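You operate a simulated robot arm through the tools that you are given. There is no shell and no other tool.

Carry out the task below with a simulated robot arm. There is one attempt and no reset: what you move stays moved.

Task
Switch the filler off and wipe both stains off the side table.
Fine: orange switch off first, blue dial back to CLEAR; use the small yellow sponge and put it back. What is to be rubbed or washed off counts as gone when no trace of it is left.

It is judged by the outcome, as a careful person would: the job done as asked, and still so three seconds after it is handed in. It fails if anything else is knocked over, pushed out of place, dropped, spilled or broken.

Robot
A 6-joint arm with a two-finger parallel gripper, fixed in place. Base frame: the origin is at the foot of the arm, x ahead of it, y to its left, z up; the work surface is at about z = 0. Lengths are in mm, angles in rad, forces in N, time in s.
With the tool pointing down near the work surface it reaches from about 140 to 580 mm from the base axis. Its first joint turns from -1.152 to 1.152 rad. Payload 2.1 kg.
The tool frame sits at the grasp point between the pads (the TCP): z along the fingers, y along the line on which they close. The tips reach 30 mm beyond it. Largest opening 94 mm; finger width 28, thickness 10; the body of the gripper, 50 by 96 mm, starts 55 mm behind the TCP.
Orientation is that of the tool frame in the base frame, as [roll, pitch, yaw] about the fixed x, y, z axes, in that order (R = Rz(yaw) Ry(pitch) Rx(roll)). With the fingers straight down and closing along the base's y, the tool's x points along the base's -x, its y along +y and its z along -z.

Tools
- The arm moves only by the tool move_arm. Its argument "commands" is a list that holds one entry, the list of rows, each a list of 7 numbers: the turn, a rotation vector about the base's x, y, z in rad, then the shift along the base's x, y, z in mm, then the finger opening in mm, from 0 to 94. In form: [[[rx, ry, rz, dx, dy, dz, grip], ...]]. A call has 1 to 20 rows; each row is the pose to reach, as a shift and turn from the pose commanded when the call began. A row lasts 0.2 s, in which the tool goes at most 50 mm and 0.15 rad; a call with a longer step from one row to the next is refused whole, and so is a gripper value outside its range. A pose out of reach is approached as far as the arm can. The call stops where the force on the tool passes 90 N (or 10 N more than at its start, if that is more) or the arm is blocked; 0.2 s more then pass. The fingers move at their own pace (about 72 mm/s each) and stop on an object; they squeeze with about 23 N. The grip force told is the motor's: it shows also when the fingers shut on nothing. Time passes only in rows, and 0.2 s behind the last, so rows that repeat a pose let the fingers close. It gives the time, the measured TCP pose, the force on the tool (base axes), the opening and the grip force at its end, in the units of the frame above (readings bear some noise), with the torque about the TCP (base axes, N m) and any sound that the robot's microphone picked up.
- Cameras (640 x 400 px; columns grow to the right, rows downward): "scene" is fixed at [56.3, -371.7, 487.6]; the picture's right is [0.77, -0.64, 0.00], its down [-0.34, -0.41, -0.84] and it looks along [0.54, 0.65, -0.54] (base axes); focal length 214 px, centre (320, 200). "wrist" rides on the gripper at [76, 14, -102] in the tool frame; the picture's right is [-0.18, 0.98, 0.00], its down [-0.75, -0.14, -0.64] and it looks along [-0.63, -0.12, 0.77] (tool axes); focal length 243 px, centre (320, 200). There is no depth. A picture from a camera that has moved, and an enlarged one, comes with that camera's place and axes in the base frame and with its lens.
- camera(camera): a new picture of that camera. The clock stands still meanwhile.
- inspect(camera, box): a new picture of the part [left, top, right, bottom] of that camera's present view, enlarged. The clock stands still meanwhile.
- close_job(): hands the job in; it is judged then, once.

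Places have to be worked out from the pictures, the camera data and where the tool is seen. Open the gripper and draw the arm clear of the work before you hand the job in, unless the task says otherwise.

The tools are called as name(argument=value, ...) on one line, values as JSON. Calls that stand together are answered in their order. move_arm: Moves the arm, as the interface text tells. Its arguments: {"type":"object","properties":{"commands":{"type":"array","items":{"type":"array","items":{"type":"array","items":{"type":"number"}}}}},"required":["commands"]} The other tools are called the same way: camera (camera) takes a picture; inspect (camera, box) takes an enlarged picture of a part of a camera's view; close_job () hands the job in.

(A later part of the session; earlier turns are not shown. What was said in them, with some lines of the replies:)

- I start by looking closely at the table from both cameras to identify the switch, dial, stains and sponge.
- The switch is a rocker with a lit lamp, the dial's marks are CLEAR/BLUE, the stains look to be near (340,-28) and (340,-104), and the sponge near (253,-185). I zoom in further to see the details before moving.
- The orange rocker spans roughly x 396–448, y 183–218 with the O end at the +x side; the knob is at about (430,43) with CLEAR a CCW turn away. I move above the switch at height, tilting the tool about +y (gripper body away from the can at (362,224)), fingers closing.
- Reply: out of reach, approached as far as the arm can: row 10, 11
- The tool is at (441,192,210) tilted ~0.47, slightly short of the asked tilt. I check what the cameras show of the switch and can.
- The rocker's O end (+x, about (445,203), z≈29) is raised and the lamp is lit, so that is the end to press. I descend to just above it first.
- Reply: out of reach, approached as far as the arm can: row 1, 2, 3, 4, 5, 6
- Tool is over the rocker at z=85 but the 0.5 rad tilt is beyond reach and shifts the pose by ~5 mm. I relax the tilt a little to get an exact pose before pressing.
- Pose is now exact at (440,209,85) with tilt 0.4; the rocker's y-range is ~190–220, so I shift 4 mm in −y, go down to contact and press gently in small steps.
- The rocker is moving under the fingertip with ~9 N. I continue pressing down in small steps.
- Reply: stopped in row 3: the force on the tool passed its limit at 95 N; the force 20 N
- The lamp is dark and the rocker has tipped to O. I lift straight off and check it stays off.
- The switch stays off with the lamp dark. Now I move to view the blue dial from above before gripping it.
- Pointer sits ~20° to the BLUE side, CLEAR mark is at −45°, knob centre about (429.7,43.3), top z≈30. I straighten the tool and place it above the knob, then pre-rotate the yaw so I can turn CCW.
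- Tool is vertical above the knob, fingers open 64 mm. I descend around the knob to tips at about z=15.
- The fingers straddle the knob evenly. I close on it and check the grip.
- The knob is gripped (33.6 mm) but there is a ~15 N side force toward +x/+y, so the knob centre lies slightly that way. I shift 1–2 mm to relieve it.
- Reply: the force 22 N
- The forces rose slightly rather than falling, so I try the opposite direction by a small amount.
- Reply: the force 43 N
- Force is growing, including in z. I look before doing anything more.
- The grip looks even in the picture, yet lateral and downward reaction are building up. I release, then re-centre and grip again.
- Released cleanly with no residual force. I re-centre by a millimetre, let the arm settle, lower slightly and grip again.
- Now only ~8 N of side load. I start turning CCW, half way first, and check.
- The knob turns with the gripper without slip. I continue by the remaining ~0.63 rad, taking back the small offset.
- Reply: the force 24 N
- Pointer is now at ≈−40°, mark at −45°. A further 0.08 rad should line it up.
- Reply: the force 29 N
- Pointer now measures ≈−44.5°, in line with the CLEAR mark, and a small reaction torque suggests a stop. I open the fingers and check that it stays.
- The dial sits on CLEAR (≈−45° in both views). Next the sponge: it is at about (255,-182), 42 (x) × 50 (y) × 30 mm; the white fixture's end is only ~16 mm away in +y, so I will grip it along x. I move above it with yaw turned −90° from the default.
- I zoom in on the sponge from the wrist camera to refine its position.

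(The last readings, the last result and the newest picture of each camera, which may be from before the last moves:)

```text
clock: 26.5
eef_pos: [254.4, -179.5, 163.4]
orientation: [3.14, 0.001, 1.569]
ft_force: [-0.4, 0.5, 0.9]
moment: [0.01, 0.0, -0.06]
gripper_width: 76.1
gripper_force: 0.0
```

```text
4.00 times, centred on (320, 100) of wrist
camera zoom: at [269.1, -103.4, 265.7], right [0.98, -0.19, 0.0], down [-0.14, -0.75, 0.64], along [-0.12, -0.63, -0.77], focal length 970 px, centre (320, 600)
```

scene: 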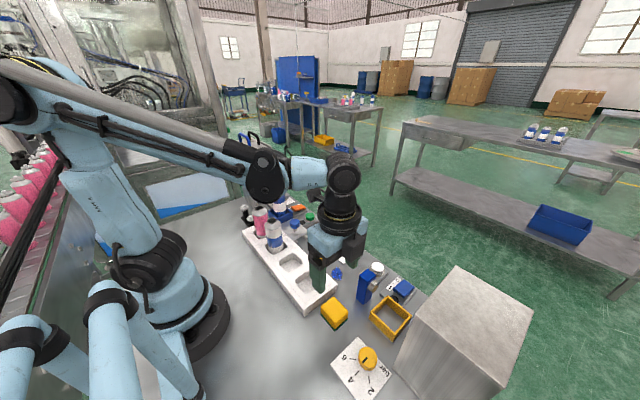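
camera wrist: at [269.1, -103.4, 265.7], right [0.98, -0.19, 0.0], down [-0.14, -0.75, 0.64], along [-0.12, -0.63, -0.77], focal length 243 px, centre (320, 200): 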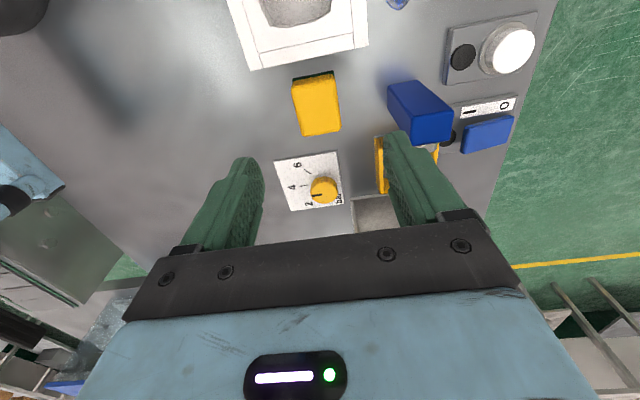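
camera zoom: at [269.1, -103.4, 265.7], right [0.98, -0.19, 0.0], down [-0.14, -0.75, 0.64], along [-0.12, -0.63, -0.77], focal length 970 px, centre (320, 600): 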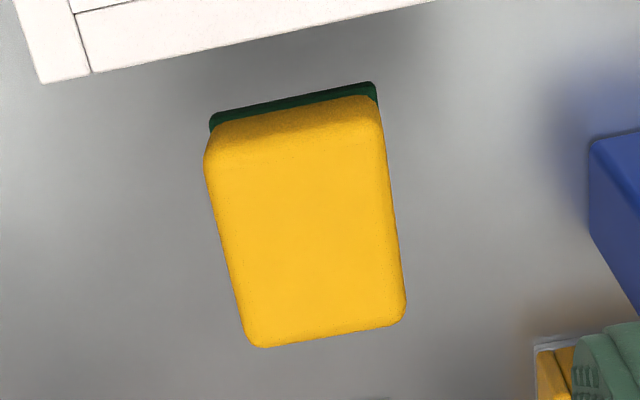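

Averaging both views, the sponge centre is about (253,-183.5). I descend around it with the fingers open 76 mm.

move_arm(commands=[[[0, 0, 0, -1, -4, -25, 76], [0, 0, 0, -1, -4, -50, 76], [0, 0, 0, -1, -4, -75, 76], [0, 0, 0, -1, -4, -95, 76], [0, 0, 0, -1, -4, -110, 76], [0, 0, 0, -1, -4, -122, 76], [0, 0, 0, -1, -4, -122, 76]]])

inspect(camera="scene", box=[285, 260, 405, 350])

inspect(camera="wrist", box=[200, 40, 440, 230])

```text
clock: 28.1
eef_pos: [253.4, -185.9, 41.2]
orientation: [3.139, -0.001, 1.571]
ft_force: [-0.5, -0.5, 0.6]
moment: [0.01, -0.01, 0.01]
gripper_width: 75.7
gripper_force: 0.1
```

```text
4.44 times, centred on (345, 305) of scene
camera zoom: at [56.3, -371.7, 487.6], right [0.77, -0.64, 0.0], down [-0.34, -0.41, -0.84], along [0.54, 0.65, -0.54], focal length 953 px, centre (209, -267)
```

zoom: 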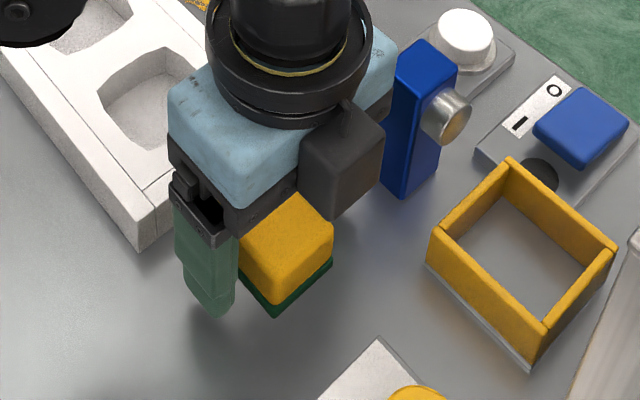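

```text
2.11 times, centred on (320, 135) of wrist
camera zoom: at [267.8, -108.8, 144.0], right [0.98, -0.18, 0.0], down [-0.14, -0.75, 0.64], along [-0.12, -0.63, -0.77], focal length 511 px, centre (320, 337)
```

zoom: 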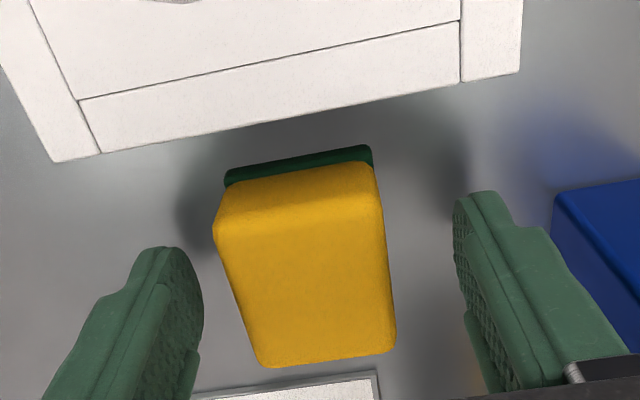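

The sponge sits about 2 mm to −x of the gripper centre. I correct that, go 4 mm lower and close on it.

move_arm(commands=[[[0, 0, 0, -2, 0, -2, 76], [0, 0, 0, -2, 0, -4, 76], [0, 0, 0, -2, 0, -4, 60], [0, 0, 0, -2, 0, -4, 46], [0, 0, 0, -2, 0, -4, 36], [0, 0, 0, -2, 0, -4, 30], [0, 0, 0, -2, 0, -4, 30]]])

inspect(camera="scene", box=[285, 260, 405, 350])

inspect(camera="wrist", box=[200, 40, 440, 230])

```text
clock: 29.7
eef_pos: [251.6, -184.5, 37.4]
orientation: [3.14, 0.001, 1.57]
ft_force: [0.1, -0.3, -1.1]
moment: [0.0, 0.0, 0.02]
gripper_width: 44.9
gripper_force: 22.8
```

```text
4.44 times, centred on (345, 305) of scene
camera zoom: at [56.3, -371.7, 487.6], right [0.77, -0.64, 0.0], down [-0.34, -0.41, -0.84], along [0.54, 0.65, -0.54], focal length 953 px, centre (209, -267)
```

zoom: 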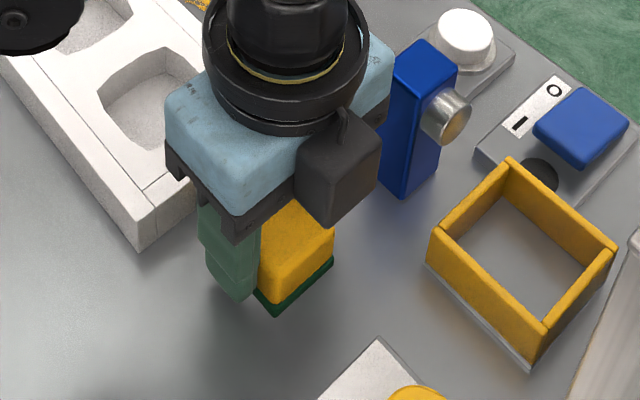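

```text
2.11 times, centred on (320, 135) of wrist
camera zoom: at [266.2, -108.8, 140.7], right [0.98, -0.18, 0.0], down [-0.14, -0.75, 0.64], along [-0.12, -0.63, -0.77], focal length 511 px, centre (320, 337)
```

zoom: 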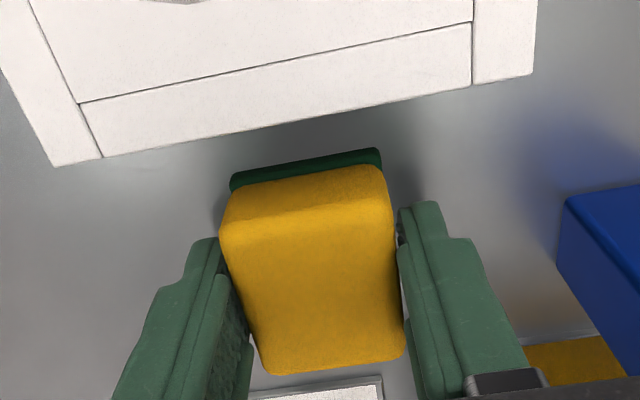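

The sponge is held (44.9 mm wide) at pick pose ≈(251.6,-184.5,37.4), yaw 1.57. I lift it straight up 65 mm, and check that it came along.

move_arm(commands=[[[0, 0, 0, 0, 0, 10, 30], [0, 0, 0, 0, 0, 25, 30], [0, 0, 0, 0, 0, 45, 30], [0, 0, 0, 0, 0, 65, 30], [0, 0, 0, 0, 0, 65, 30]]])

inspect(camera="scene", box=[285, 230, 405, 350])

```text
clock: 30.9
eef_pos: [250.2, -186.1, 101.4]
orientation: [3.14, 0.001, 1.57]
ft_force: [-0.1, 0.3, -0.2]
moment: [0.0, 0.0, 0.02]
gripper_width: 45.0
gripper_force: 23.0
```

```text
3.33 times, centred on (345, 290) of scene
camera zoom: at [56.3, -371.7, 487.6], right [0.77, -0.64, 0.0], down [-0.34, -0.41, -0.84], along [0.54, 0.65, -0.54], focal length 715 px, centre (237, -100)
```

zoom: 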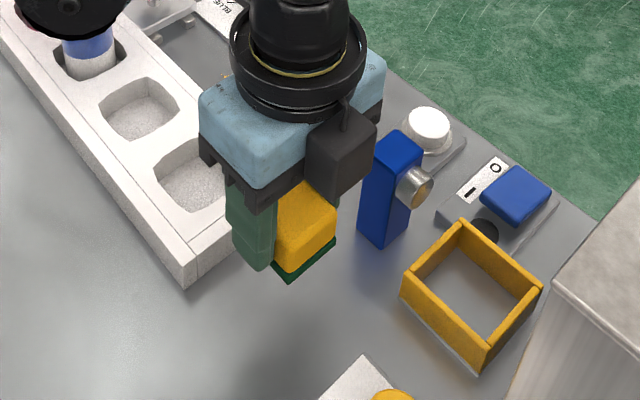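

The sponge is held securely. I carry it over the fixture's empty end to above the blue stain, turning the yaw back to default (sponge's long side along x).

move_arm(commands=[[[0, 0, 0.131, 2, 14, 5, 30], [0, 0, 0.262, 4, 28, 5, 30], [0, 0, 0.393, 8, 42, 5, 30], [0, 0, 0.524, 14, 56, 5, 30], [0, 0, 0.655, 22, 68, 5, 30], [0, 0, 0.786, 32, 76, 5, 30], [0, 0, 0.917, 44, 81, 5, 30], [0, 0, 1.048, 56, 81, 5, 30], [0, 0, 1.179, 68, 81, 5, 30], [0, 0, 1.31, 78, 81, 5, 30], [0, 0, 1.441, 85, 81, 5, 30], [0, 0, 1.571, 88.8, 81, 0, 30], [0, 0, 1.571, 88.8, 81, 0, 30]]])

camera(camera="wrist")

inspect(camera="scene", box=[270, 200, 410, 310])

```text
clock: 33.7
eef_pos: [340.4, -104.8, 103.1]
orientation: [3.14, 0.0, -3.138]
ft_force: [0.5, -0.1, 0.6]
moment: [-0.01, 0.02, -0.02]
gripper_width: 45.0
gripper_force: 22.7
```

```text
taken
camera wrist: at [264.3, -90.1, 205.8], right [0.18, 0.98, 0.0], down [0.75, -0.14, 0.64], along [0.63, -0.11, -0.77], focal length 243 px, centre (320, 200)
```

wrist: 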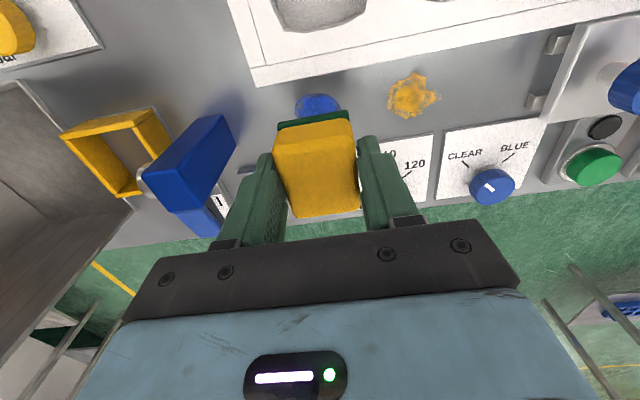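

```text
3.64 times, centred on (340, 255) of scene
camera zoom: at [56.3, -371.7, 487.6], right [0.77, -0.64, 0.0], down [-0.34, -0.41, -0.84], along [0.54, 0.65, -0.54], focal length 780 px, centre (247, 0)
```

zoom: 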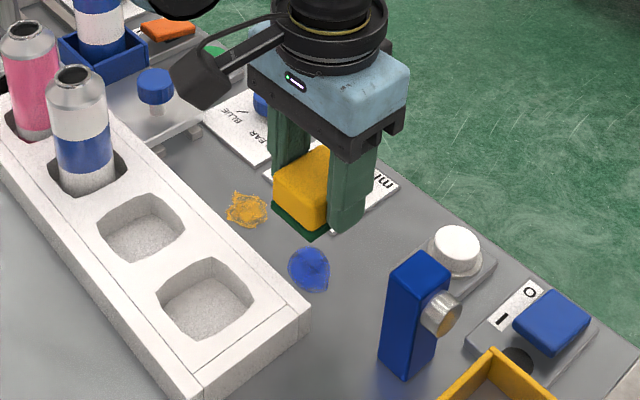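

The sponge is above the blue stain at (340,-105). I lower it to the table and press lightly, reading the force.

move_arm(commands=[[[0, 0, 0, 0, 0, -20, 30], [0, 0, 0, 0, 0, -40, 30], [0, 0, 0, 0, 0, -55, 30], [0, 0, 0, 0, 0, -62, 30], [0, 0, 0, 0, 0, -65, 30], [0, 0, 0, 0, 0, -66, 30], [0, 0, 0, 0, 0, -66, 30]]])

```text
clock: 35.3
eef_pos: [340.2, -104.4, 36.7]
orientation: [3.141, 0.0, -3.141]
ft_force: [-3.4, 0.0, 33.7]
moment: [0.01, 0.03, 0.01]
gripper_width: 45.0
gripper_force: 22.7
```

Contact gives ~34 N, enough; I ease by 0.5 mm and rub along y over the blue stain (staying clear of the sensor block at y<-184).

move_arm(commands=[[[0, 0, 0, 0, 0, 0.5, 30], [0, 0, 0, 0, -7, 0.5, 30], [0, 0, 0, 0, -14, 0.5, 30], [0, 0, 0, 0, -7, 0.5, 30], [0, 0, 0, 0, 0, 0.5, 30], [0, 0, 0, 0, 7, 0.5, 30], [0, 0, 0, 0, 14, 0.5, 30], [0, 0, 0, 0, 20, 0.5, 30], [0, 0, 0, 0, 13, 0.5, 30], [0, 0, 0, 0, 6, 0.5, 30], [0, 0, 0, 0, -1, 0.5, 30], [0, 0, 0, 0, -8, 0.5, 30], [0, 0, 0, 0, -15, 0.5, 30], [0, 0, 0, 0, -8, 0.5, 30], [0, 0, 0, 0, 0, 0.5, 30], [0, 0, 0, 0, 8, 0.5, 30], [0, 0, 0, 0, 16, 0.5, 30], [0, 0, 0, 0, 20, 0.5, 30]]])

inspect(camera="scene", box=[290, 220, 390, 300])

inspect(camera="wrist", box=[200, 0, 440, 200])

```text
clock: 39.1
eef_pos: [340.9, -83.6, 38.3]
orientation: [3.14, -0.001, -3.141]
ft_force: [-1.0, -0.4, 0.8]
moment: [0.0, 0.0, -0.02]
gripper_width: 44.7
gripper_force: 22.8
```

```text
5.00 times, centred on (340, 260) of scene
camera zoom: at [56.3, -371.7, 487.6], right [0.77, -0.64, 0.0], down [-0.34, -0.41, -0.84], along [0.54, 0.65, -0.54], focal length 1072 px, centre (220, -100)
```

zoom: 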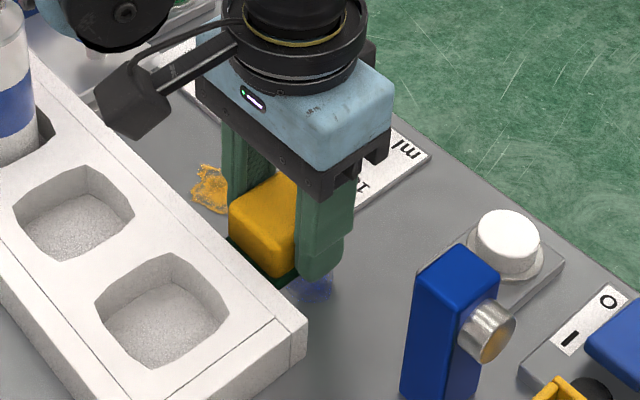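

```text
2.00 times, centred on (320, 100) of wrist
camera zoom: at [264.0, -69.6, 140.2], right [0.18, 0.98, 0.0], down [0.75, -0.14, 0.64], along [0.63, -0.12, -0.77], focal length 485 px, centre (320, 400)
```

zoom: 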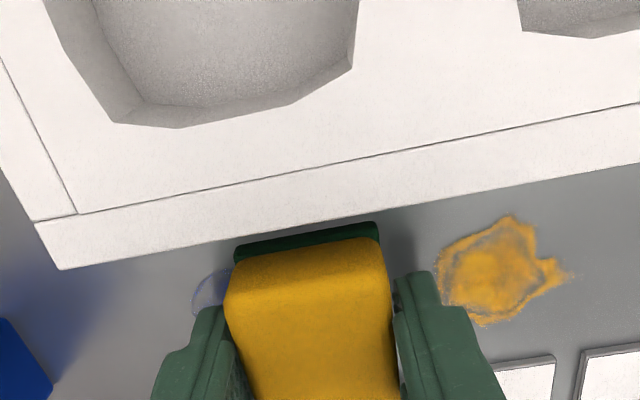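

The blue stain is nearly gone (only a faint rim seen), and pressure had dropped to ~1 N. I press ~1 mm lower and rub further with small x offsets.

move_arm(commands=[[[0, 0, 0, 0, 0, -1.0, 30], [0, 0, 0, 0, -6, -1.0, 30], [0, 0, 0, 0, -13, -1.0, 30], [0, 0, 0, 0, -20, -1.0, 30], [0, 0, 0, 0, -27, -1.0, 30], [0, 0, 0, 0, -34, -1.0, 30], [0, 0, 0, -2, -38, -1.0, 30], [0, 0, 0, -3, -31, -1.0, 30], [0, 0, 0, -3, -24, -1.0, 30], [0, 0, 0, -3, -17, -1.0, 30], [0, 0, 0, -3, -10, -1.0, 30], [0, 0, 0, -3, -3, -1.0, 30], [0, 0, 0, 0, 2, -1.0, 30], [0, 0, 0, 3, -5, -1.0, 30], [0, 0, 0, 3, -12, -1.0, 30], [0, 0, 0, 3, -19, -1.0, 30], [0, 0, 0, 3, -26, -1.0, 30], [0, 0, 0, 3, -33, -1.0, 30], [0, 0, 0, 2, -38, -1.0, 30], [0, 0, 0, 0, -36, -1.0, 30]]])

```text
clock: 43.3
eef_pos: [340.5, -120.7, 36.5]
orientation: [3.141, 0.0, -3.141]
ft_force: [-0.4, 0.0, 0.1]
moment: [0.0, 0.02, 0.0]
gripper_width: 44.9
gripper_force: 22.6
```

Force fell to ~0 again, so the sponge has probably crept up in the grip a little. I lift and look at the stain and the sponge.

move_arm(commands=[[[0, 0, 0, 0, 0, 15, 30], [0, 0, 0, 0, 15, 40, 30], [0, 0, 0, 0, 40, 65, 30], [0, 0, 0, 0, 75, 65, 30], [0, 0, 0, 0, 92, 65, 30], [0, 0, 0, 0, 92, 65, 30]]])

camera(camera="wrist")

inspect(camera="scene", box=[290, 200, 390, 300])

inspect(camera="scene", box=[315, 250, 365, 290])

```text
clock: 44.7
eef_pos: [340.2, -29.3, 101.1]
orientation: [3.14, 0.0, 3.141]
ft_force: [-0.5, 0.7, -0.2]
moment: [0.0, 0.02, -0.03]
gripper_width: 45.1
gripper_force: 23.2
```

```text
taken
camera wrist: at [264.5, -14.6, 204.0], right [0.18, 0.98, 0.0], down [0.75, -0.14, 0.64], along [0.63, -0.12, -0.77], focal length 243 px, centre (320, 200)
```

wrist: 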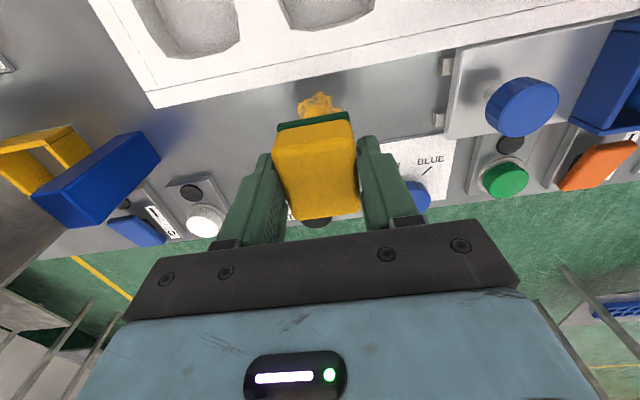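

```text
4.00 times, centred on (340, 250) of scene
camera zoom: at [56.3, -371.7, 487.6], right [0.77, -0.64, 0.0], down [-0.34, -0.41, -0.84], along [0.54, 0.65, -0.54], focal length 858 px, centre (240, 0)
```

zoom: 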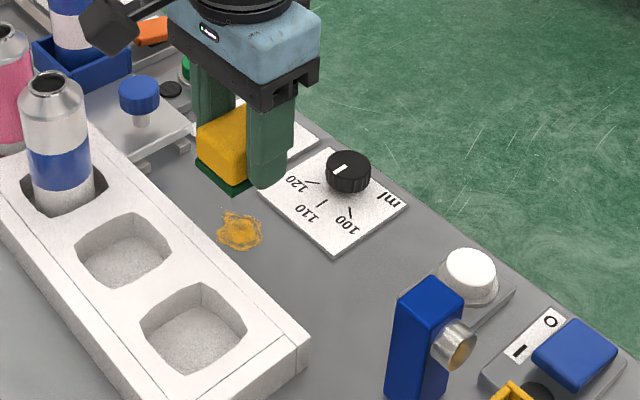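

```text
10.00 times, centred on (340, 270) of scene
camera zoom: at [56.3, -371.7, 487.6], right [0.77, -0.64, 0.0], down [-0.34, -0.41, -0.84], along [0.54, 0.65, -0.54], focal length 2145 px, centre (120, -500)
```

zoom: 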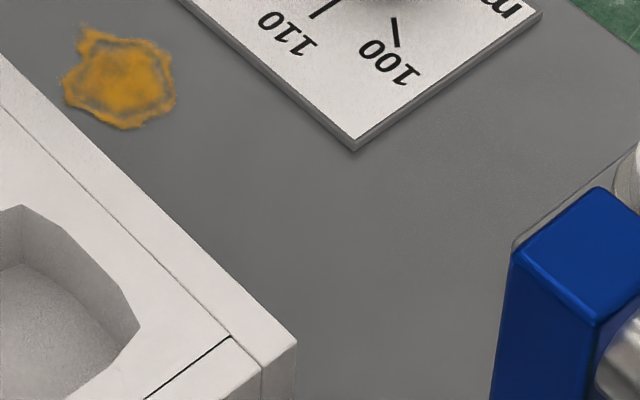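

The blue stain appears entirely gone. I verify it closely with the wrist camera too.

inspect(camera="wrist", box=[150, 80, 310, 180])

inspect(camera="wrist", box=[250, 70, 400, 240])

```text
4.00 times, centred on (230, 130) of wrist
camera zoom: at [264.5, -14.6, 204.0], right [0.18, 0.98, 0.0], down [0.75, -0.14, 0.64], along [0.63, -0.12, -0.77], focal length 970 px, centre (680, 480)
```

zoom: 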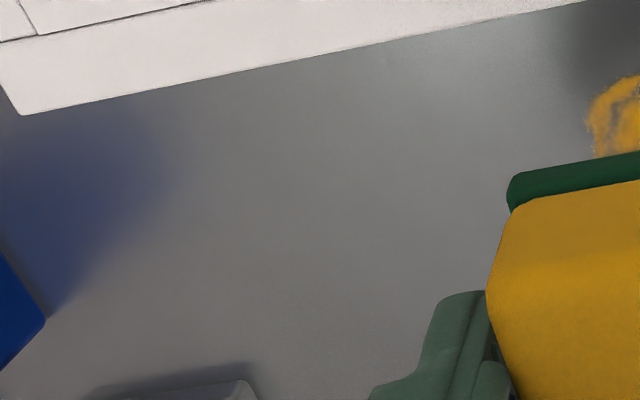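

```text
2.35 times, centred on (325, 155) of wrist
camera zoom: at [264.5, -14.6, 204.0], right [0.18, 0.98, 0.0], down [0.75, -0.14, 0.64], along [0.63, -0.12, -0.77], focal length 571 px, centre (308, 306)
```

zoom: 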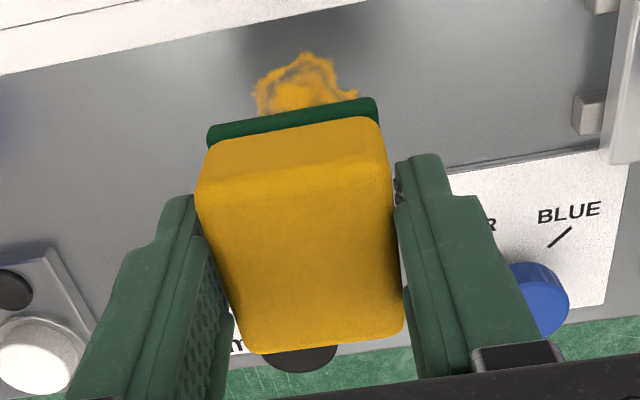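

Blue stain is gone without trace. Now I lower onto the orange stain at (339,-28), pressing gently while reading the force.

move_arm(commands=[[[0, 0, 0, 0, 0, -20, 30], [0, 0, 0, 0, 0, -40, 30], [0, 0, 0, 0, 0, -55, 30], [0, 0, 0, 0, 0, -62, 30], [0, 0, 0, 0, 0, -65, 30], [0, 0, 0, 0, 0, -66, 30], [0, 0, 0, 0, 0, -66, 30]]])

```text
clock: 46.3
eef_pos: [341.7, -27.3, 35.4]
orientation: [3.141, 0.001, 3.141]
ft_force: [-1.7, -0.5, 3.9]
moment: [-0.07, -0.01, -0.01]
gripper_width: 44.9
gripper_force: 22.9
```

Contact at ~4 N. I press 0.7 mm more and rub along y over the orange stain with small x offsets.

move_arm(commands=[[[0, 0, 0, 0, 0, -0.7, 30], [0, 0, 0, 0, -7, -0.7, 30], [0, 0, 0, 0, -14, -0.7, 30], [0, 0, 0, 0, -20, -0.7, 30], [0, 0, 0, 0, -13, -0.7, 30], [0, 0, 0, 0, -6, -0.7, 30], [0, 0, 0, 0, 1, -0.7, 30], [0, 0, 0, 0, 8, -0.7, 30], [0, 0, 0, 0, 15, -0.7, 30], [0, 0, 0, -2, 20, -0.7, 30], [0, 0, 0, -4, 13, -0.7, 30], [0, 0, 0, -4, 6, -0.7, 30], [0, 0, 0, -4, -1, -0.7, 30], [0, 0, 0, -4, -8, -0.7, 30], [0, 0, 0, -4, -15, -0.7, 30], [0, 0, 0, -2, -20, -0.7, 30], [0, 0, 0, 2, -13, -0.7, 30], [0, 0, 0, 2, -6, -0.7, 30], [0, 0, 0, 2, 1, -0.7, 30], [0, 0, 0, 2, 8, -0.7, 30]]])

move_arm(commands=[[[0, 0, 0, 0, 7, 0, 30], [0, 0, 0, -2, 12, 0, 30], [0, 0, 0, -2, 5, -0.3, 30], [0, 0, 0, -2, -2, -0.3, 30], [0, 0, 0, -2, -9, -0.3, 30], [0, 0, 0, -2, -16, -0.3, 30], [0, 0, 0, -2, -23, -0.3, 30], [0, 0, 0, -2, -28, -0.3, 30], [0, 0, 0, -4, -21, -0.3, 30], [0, 0, 0, -5, -14, -0.3, 30], [0, 0, 0, -5, -7, -0.3, 30], [0, 0, 0, -5, 0, -0.3, 30], [0, 0, 0, -5, 7, -0.3, 30], [0, 0, 0, -2, 12, -0.3, 30], [0, 0, 0, 0, 5, -0.3, 30], [0, 0, 0, 0, -2, -0.3, 30], [0, 0, 0, 0, -9, -0.3, 30], [0, 0, 0, 0, -16, -0.3, 30], [0, 0, 0, 0, -23, -0.3, 30], [0, 0, 0, -1, -28, -0.3, 30]]])

```text
clock: 50.5
eef_pos: [343.4, -18.2, 34.2]
orientation: [3.137, 0.0, -3.14]
ft_force: [0.9, -1.0, 1.0]
moment: [0.03, -0.01, -0.03]
gripper_width: 45.2
gripper_force: 22.7
```

```text
clock: 54.7
eef_pos: [343.0, -48.8, 34.3]
orientation: [-3.14, 0.002, -3.141]
ft_force: [2.5, 4.8, 6.0]
moment: [0.09, -0.06, -0.03]
gripper_width: 45.2
gripper_force: 23.1
```

I lift and move back toward −y to see whether the orange stain is fully gone.

move_arm(commands=[[[0, 0, 0, 0, 0, 15, 30], [0, 0, 0, 0, -10, 40, 30], [0, 0, 0, 0, -30, 65, 30], [0, 0, 0, 0, -60, 65, 30], [0, 0, 0, 0, -75, 65, 30], [0, 0, 0, 0, -75, 65, 30]]])

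camera(camera="wrist")

inspect(camera="scene", box=[290, 225, 350, 275])

inspect(camera="wrist", box=[320, 60, 480, 160])

```text
clock: 56.1
eef_pos: [342.2, -122.7, 99.4]
orientation: [3.139, 0.0, -3.141]
ft_force: [0.4, -0.5, 0.5]
moment: [-0.02, 0.02, -0.01]
gripper_width: 45.2
gripper_force: 22.9
```

```text
taken
camera wrist: at [265.4, -108.6, 201.9], right [0.18, 0.98, 0.0], down [0.75, -0.14, 0.64], along [0.63, -0.12, -0.77], focal length 243 px, centre (320, 200)
```

wrist: 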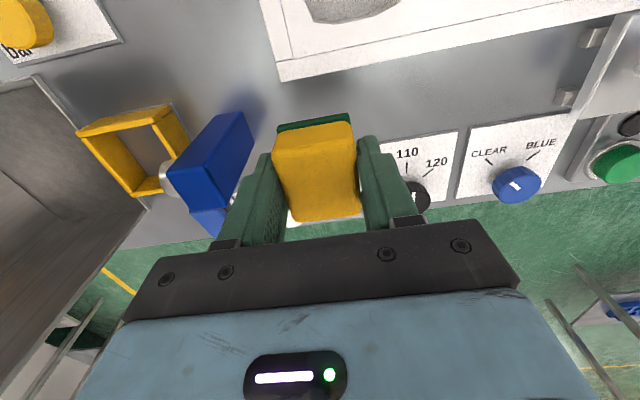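

```text
8.00 times, centred on (320, 250) of scene
camera zoom: at [56.3, -371.7, 487.6], right [0.77, -0.64, 0.0], down [-0.34, -0.41, -0.84], along [0.54, 0.65, -0.54], focal length 1716 px, centre (320, -200)
```

zoom: 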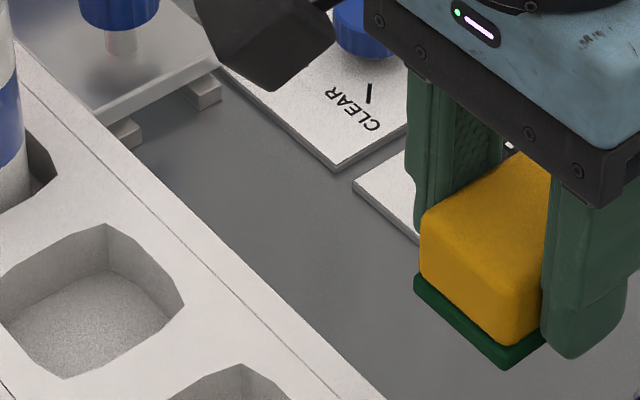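

```text
4.00 times, centred on (400, 110) of wrist
camera zoom: at [265.4, -108.6, 201.9], right [0.18, 0.98, 0.0], down [0.75, -0.14, 0.64], along [0.63, -0.12, -0.77], focal length 970 px, centre (0, 560)
```

zoom: 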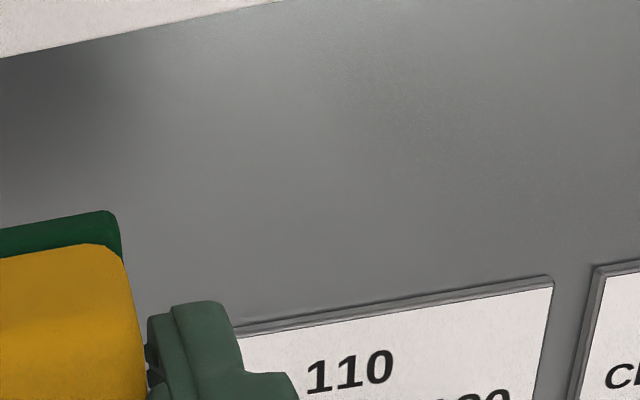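

Both stains are gone. I carry the sponge back over the fixture to above its original place (251,-185), turning the yaw back by −90°.

move_arm(commands=[[[0, 0, -0.131, -6, 6, 5, 30], [0, 0, -0.262, -18, 12, 5, 30], [0, 0, -0.393, -32, 17, 5, 30], [0, 0, -0.524, -46, 19, 5, 30], [0, 0, -0.655, -60, 16, 5, 30], [0, 0, -0.786, -72, 8, 5, 30], [0, 0, -0.917, -80, -4, 5, 30], [0, 0, -1.048, -86, -18, 5, 30], [0, 0, -1.179, -89, -32, 5, 30], [0, 0, -1.31, -89.8, -46, 5, 30], [0, 0, -1.441, -89.8, -56, 5, 30], [0, 0, -1.571, -89.8, -62, 0, 30], [0, 0, -1.571, -89.8, -62, 0, 30]]])

camera(camera="wrist")

inspect(camera="scene", box=[285, 230, 405, 350])

```text
clock: 58.9
eef_pos: [251.7, -186.2, 99.7]
orientation: [3.14, -0.001, 1.571]
ft_force: [0.1, 1.2, 0.0]
moment: [0.0, -0.02, 0.03]
gripper_width: 45.2
gripper_force: 23.1
```

```text
taken
camera wrist: at [265.8, -109.4, 202.2], right [0.98, -0.19, 0.0], down [-0.14, -0.75, 0.64], along [-0.12, -0.63, -0.77], focal length 243 px, centre (320, 200)
```

wrist: 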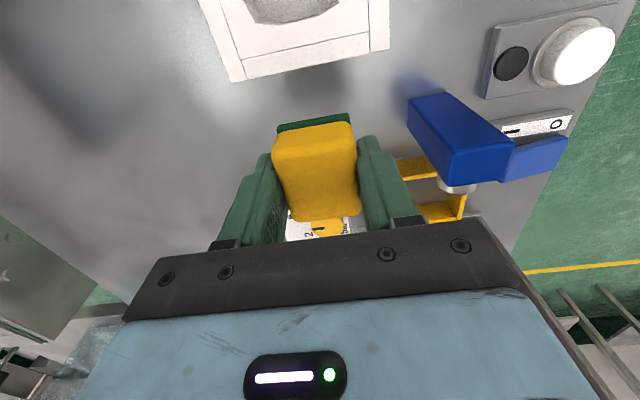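

```text
3.33 times, centred on (345, 290) of scene
camera zoom: at [56.3, -371.7, 487.6], right [0.77, -0.64, 0.0], down [-0.34, -0.41, -0.84], along [0.54, 0.65, -0.54], focal length 715 px, centre (237, -100)
```

zoom: 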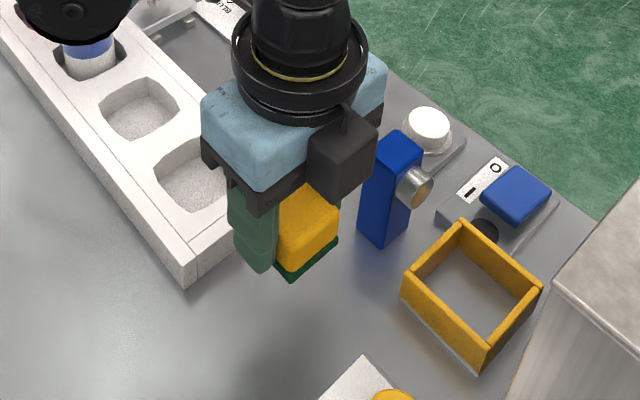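

The position matches the earlier lifted view within about a millimetre. I lower the sponge onto the table.

move_arm(commands=[[[0, 0, 0, 0, 0, -20, 30], [0, 0, 0, 0, 0, -40, 30], [0, 0, 0, 0, 0, -54, 30], [0, 0, 0, 0, 0, -61, 30], [0, 0, 0, 0, 0, -63.5, 30], [0, 0, 0, 0, 0, -64.5, 30], [0, 0, 0, 0, 0, -64.5, 30]]])

inspect(camera="scene", box=[285, 260, 405, 350])

```text
clock: 60.5
eef_pos: [252.8, -184.9, 35.4]
orientation: [3.141, 0.0, 1.571]
ft_force: [0.2, 0.5, 0.1]
moment: [0.0, -0.04, 0.05]
gripper_width: 45.3
gripper_force: 23.3
```

```text
4.44 times, centred on (345, 305) of scene
camera zoom: at [56.3, -371.7, 487.6], right [0.77, -0.64, 0.0], down [-0.34, -0.41, -0.84], along [0.54, 0.65, -0.54], focal length 953 px, centre (209, -267)
```

zoom: 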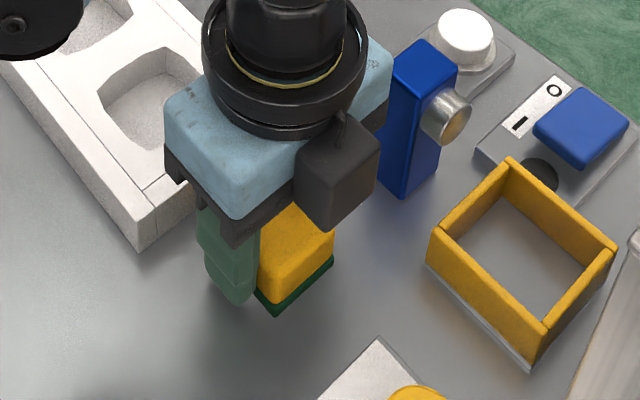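

No table contact force yet; I lower in half-millimetre steps.

move_arm(commands=[[[0, 0, 0, 0, 0, -0.5, 30], [0, 0, 0, 0, 0, -1.0, 30], [0, 0, 0, 0, 0, -1.0, 30]]])

```text
clock: 61.3
eef_pos: [252.9, -184.4, 35.0]
orientation: [3.14, 0.002, 1.571]
ft_force: [0.2, 0.7, 6.2]
moment: [-0.03, 0.06, -0.06]
gripper_width: 45.2
gripper_force: 23.1
```

Contact is made (6 N). I open the fingers and then lift straight up.

move_arm(commands=[[[0, 0, 0, 0, 0, 0, 48], [0, 0, 0, 0, 0, 0, 56], [0, 0, 0, 0, 0, 0, 70], [0, 0, 0, 0, 0, 0, 74], [0, 0, 0, 0, 0, 0, 74], [0, 0, 0, 0, 0, 15, 74], [0, 0, 0, 0, 0, 40, 74], [0, 0, 0, 0, 0, 80, 74], [0, 0, 0, 0, 0, 120, 74], [0, 0, 0, 0, 0, 160, 74], [0, 0, 0, 0, 0, 200, 74], [0, 0, 0, 0, 0, 200, 74]]])

inspect(camera="scene", box=[305, 280, 385, 340])

camera(camera="scene")

inspect(camera="wrist", box=[240, 50, 400, 150])

```text
clock: 63.9
eef_pos: [251.8, -184.8, 232.7]
orientation: [3.139, 0.0, 1.572]
ft_force: [-0.3, 0.4, 0.2]
moment: [0.01, 0.03, -0.01]
gripper_width: 73.7
gripper_force: 0.1
```

```text
6.67 times, centred on (345, 310) of scene
camera zoom: at [56.3, -371.7, 487.6], right [0.77, -0.64, 0.0], down [-0.34, -0.41, -0.84], along [0.54, 0.65, -0.54], focal length 1430 px, centre (153, -533)
```

zoom: 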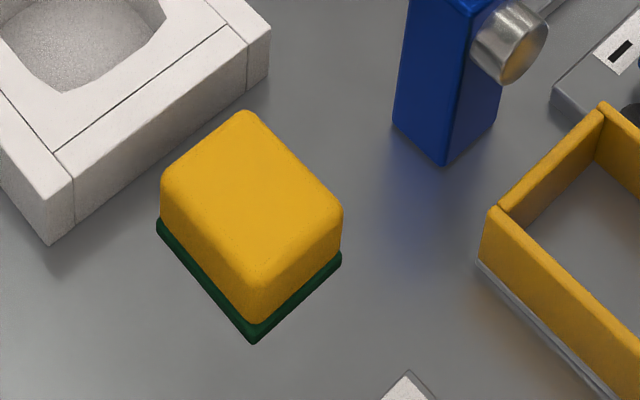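

```text
taken
```

scene: 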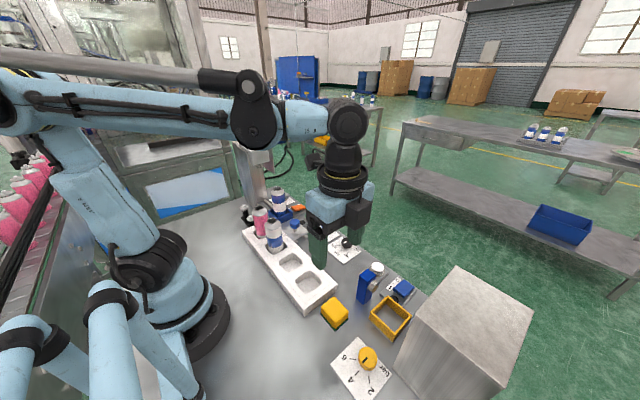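

```text
4.00 times, centred on (320, 100) of wrist
camera zoom: at [265.0, -108.0, 336.3], right [0.98, -0.18, 0.0], down [-0.14, -0.75, 0.64], along [-0.12, -0.63, -0.77], focal length 970 px, centre (320, 600)
```

zoom: 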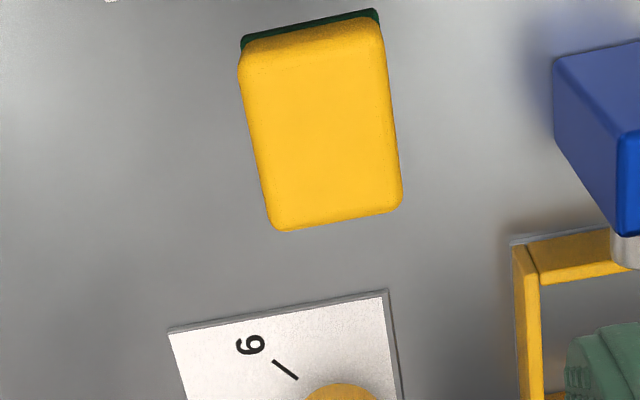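

The sponge stands where it was, to within a millimetre. I return the arm to its raised starting pose and make a last check of everything.

move_arm(commands=[[[0, 0, 0.121, 4, 3, 20, 80], [0, 0, 0.242, 10, 6, 40, 88], [0, 0, 0.363, 20, 10, 60, 94], [0, 0, 0.484, 30, 15, 80, 94], [0, 0, 0.605, 40, 20, 95, 94], [0, 0, 0.726, 50, 26, 105, 94], [0, 0, 0.847, 60, 32, 115, 94], [0, 0, 0.968, 70, 38, 122, 94], [0, 0, 1.089, 80, 44, 126, 94], [0, 0, 1.21, 90, 50, 130, 94], [0, 0, 1.331, 100, 56, 131, 94], [0, 0, 1.452, 108, 61, 131, 94], [0, 0, 1.571, 114, 64, 131, 94], [0, 0, 1.571, 114, 64, 131, 94]]])

camera(camera="scene")

inspect(camera="wrist", box=[160, 0, 400, 150])

inspect(camera="wrist", box=[400, 0, 640, 150])

inspect(camera="scene", box=[220, 180, 420, 305])

inspect(camera="scene", box=[300, 225, 360, 275])

```text
clock: 66.9
eef_pos: [366.2, -121.7, 364.8]
orientation: [3.139, -0.002, -3.138]
ft_force: [0.0, 0.1, -0.5]
moment: [0.0, 0.0, 0.0]
gripper_width: 94.1
gripper_force: 0.0
```

```text
taken
```

scene: 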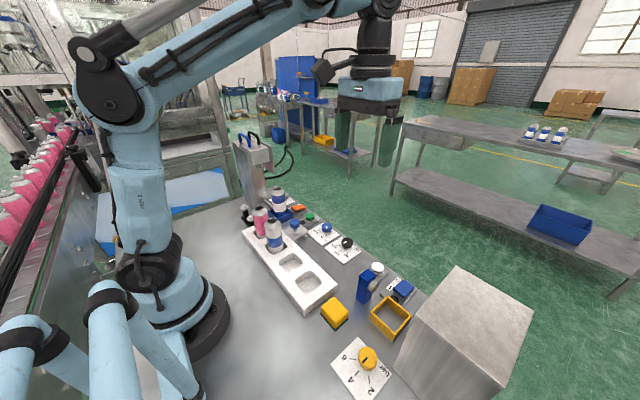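

```text
2.67 times, centred on (280, 75) of wrist
camera zoom: at [289.3, -107.2, 467.7], right [0.18, 0.98, 0.0], down [0.75, -0.14, 0.64], along [0.63, -0.12, -0.77], focal length 647 px, centre (427, 533)
```

zoom: 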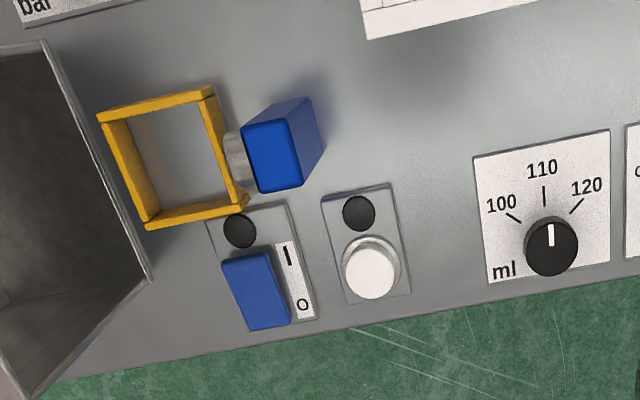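

```text
2.67 times, centred on (520, 75) of wrist
camera zoom: at [289.3, -107.2, 467.7], right [0.18, 0.98, 0.0], down [0.75, -0.14, 0.64], along [0.63, -0.12, -0.77], focal length 647 px, centre (-213, 533)
```

zoom: 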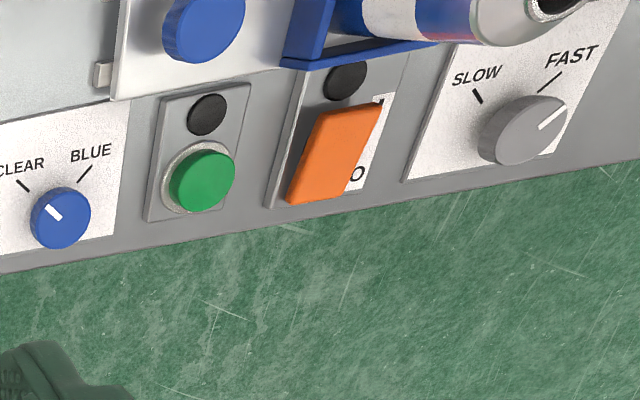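

```text
3.20 times, centred on (320, 242) of scene
camera zoom: at [56.3, -371.7, 487.6], right [0.77, -0.64, 0.0], down [-0.34, -0.41, -0.84], along [0.54, 0.65, -0.54], focal length 686 px, centre (320, 64)
```

zoom: 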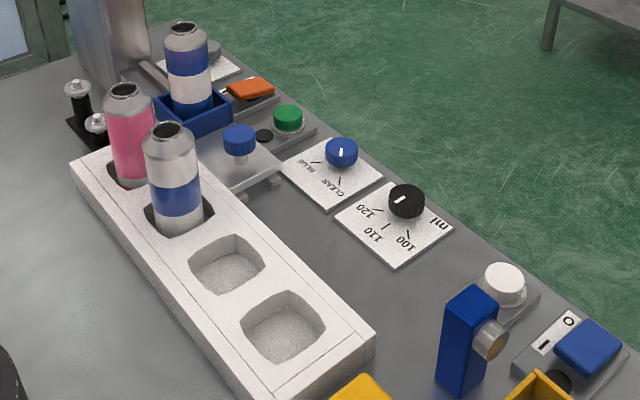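

```text
8.00 times, centred on (330, 250) of scene
camera zoom: at [56.3, -371.7, 487.6], right [0.77, -0.64, 0.0], down [-0.34, -0.41, -0.84], along [0.54, 0.65, -0.54], focal length 1716 px, centre (240, -200)
```

zoom: 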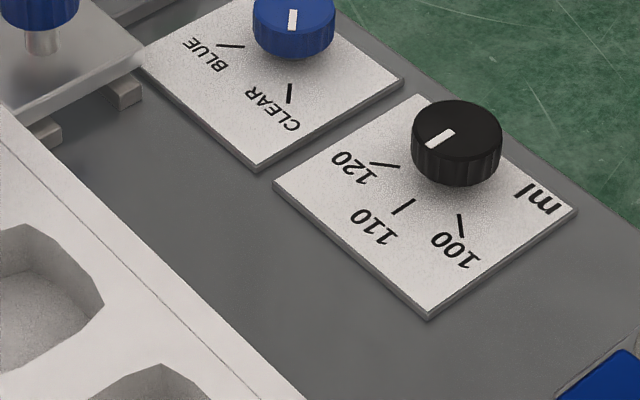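

Switch is off with lamp dark, dial at CLEAR, other knobs unchanged, sponge back. One last high zoom over the two stain spots for faint residue.

inspect(camera="wrist", box=[300, 5, 400, 60])

inspect(camera="scene", box=[305, 245, 350, 285])

```text
6.40 times, centred on (350, 32) of wrist
camera zoom: at [289.3, -107.2, 467.7], right [0.18, 0.98, 0.0], down [0.75, -0.14, 0.64], along [0.63, -0.12, -0.77], focal length 1553 px, centre (128, 1272)
```

zoom: 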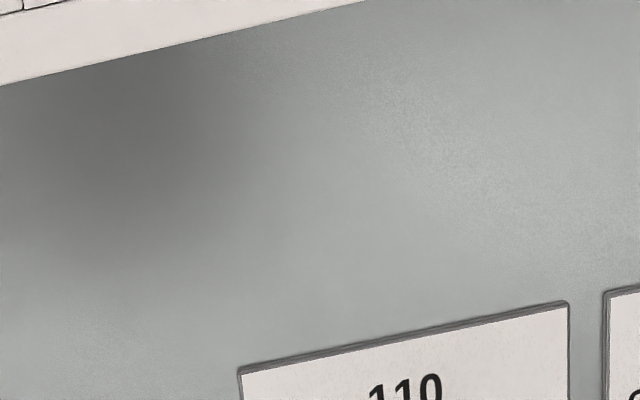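

```text
10.00 times, centred on (328, 265) of scene
camera zoom: at [56.3, -371.7, 487.6], right [0.77, -0.64, 0.0], down [-0.34, -0.41, -0.84], along [0.54, 0.65, -0.54], focal length 2145 px, centre (245, -450)
```

zoom: 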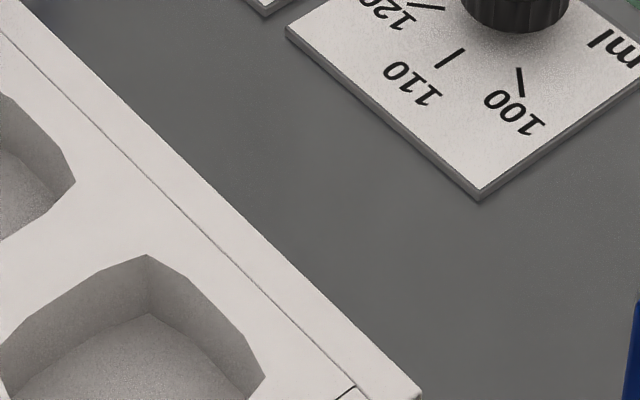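

The stain spots are clean in both views (the soft grey patch is the gripper's reflection, absent in the earlier views), and the arm is clear with the gripper open. I hand the job in.

close_job()

```text
The job is handed in.
```

The filler is switched off, both stains are wiped off the side table, and the job is handed in.

- **Switch:** I turned the orange switch to O first. Its lamp went dark and stayed dark. The press ended when the tool hit its 90 N force limit, and I saw no damage.
- **Dial:** The blue dial now points at CLEAR. It had been resting about 25° short of the BLUE mark, not exactly on it.
- **Stains:** The blue and orange stains show no trace in close-ups from either camera. One soft grey patch in the last wrist picture looks like the gripper's reflection, because it was absent in an earlier view of the same spot.
- **Sponge:** The small yellow sponge is back within about a millimetre of where it started, facing the same way.

In the final pictures nothing else on the table looks moved. The arm is back at its raised starting position with the gripper open.
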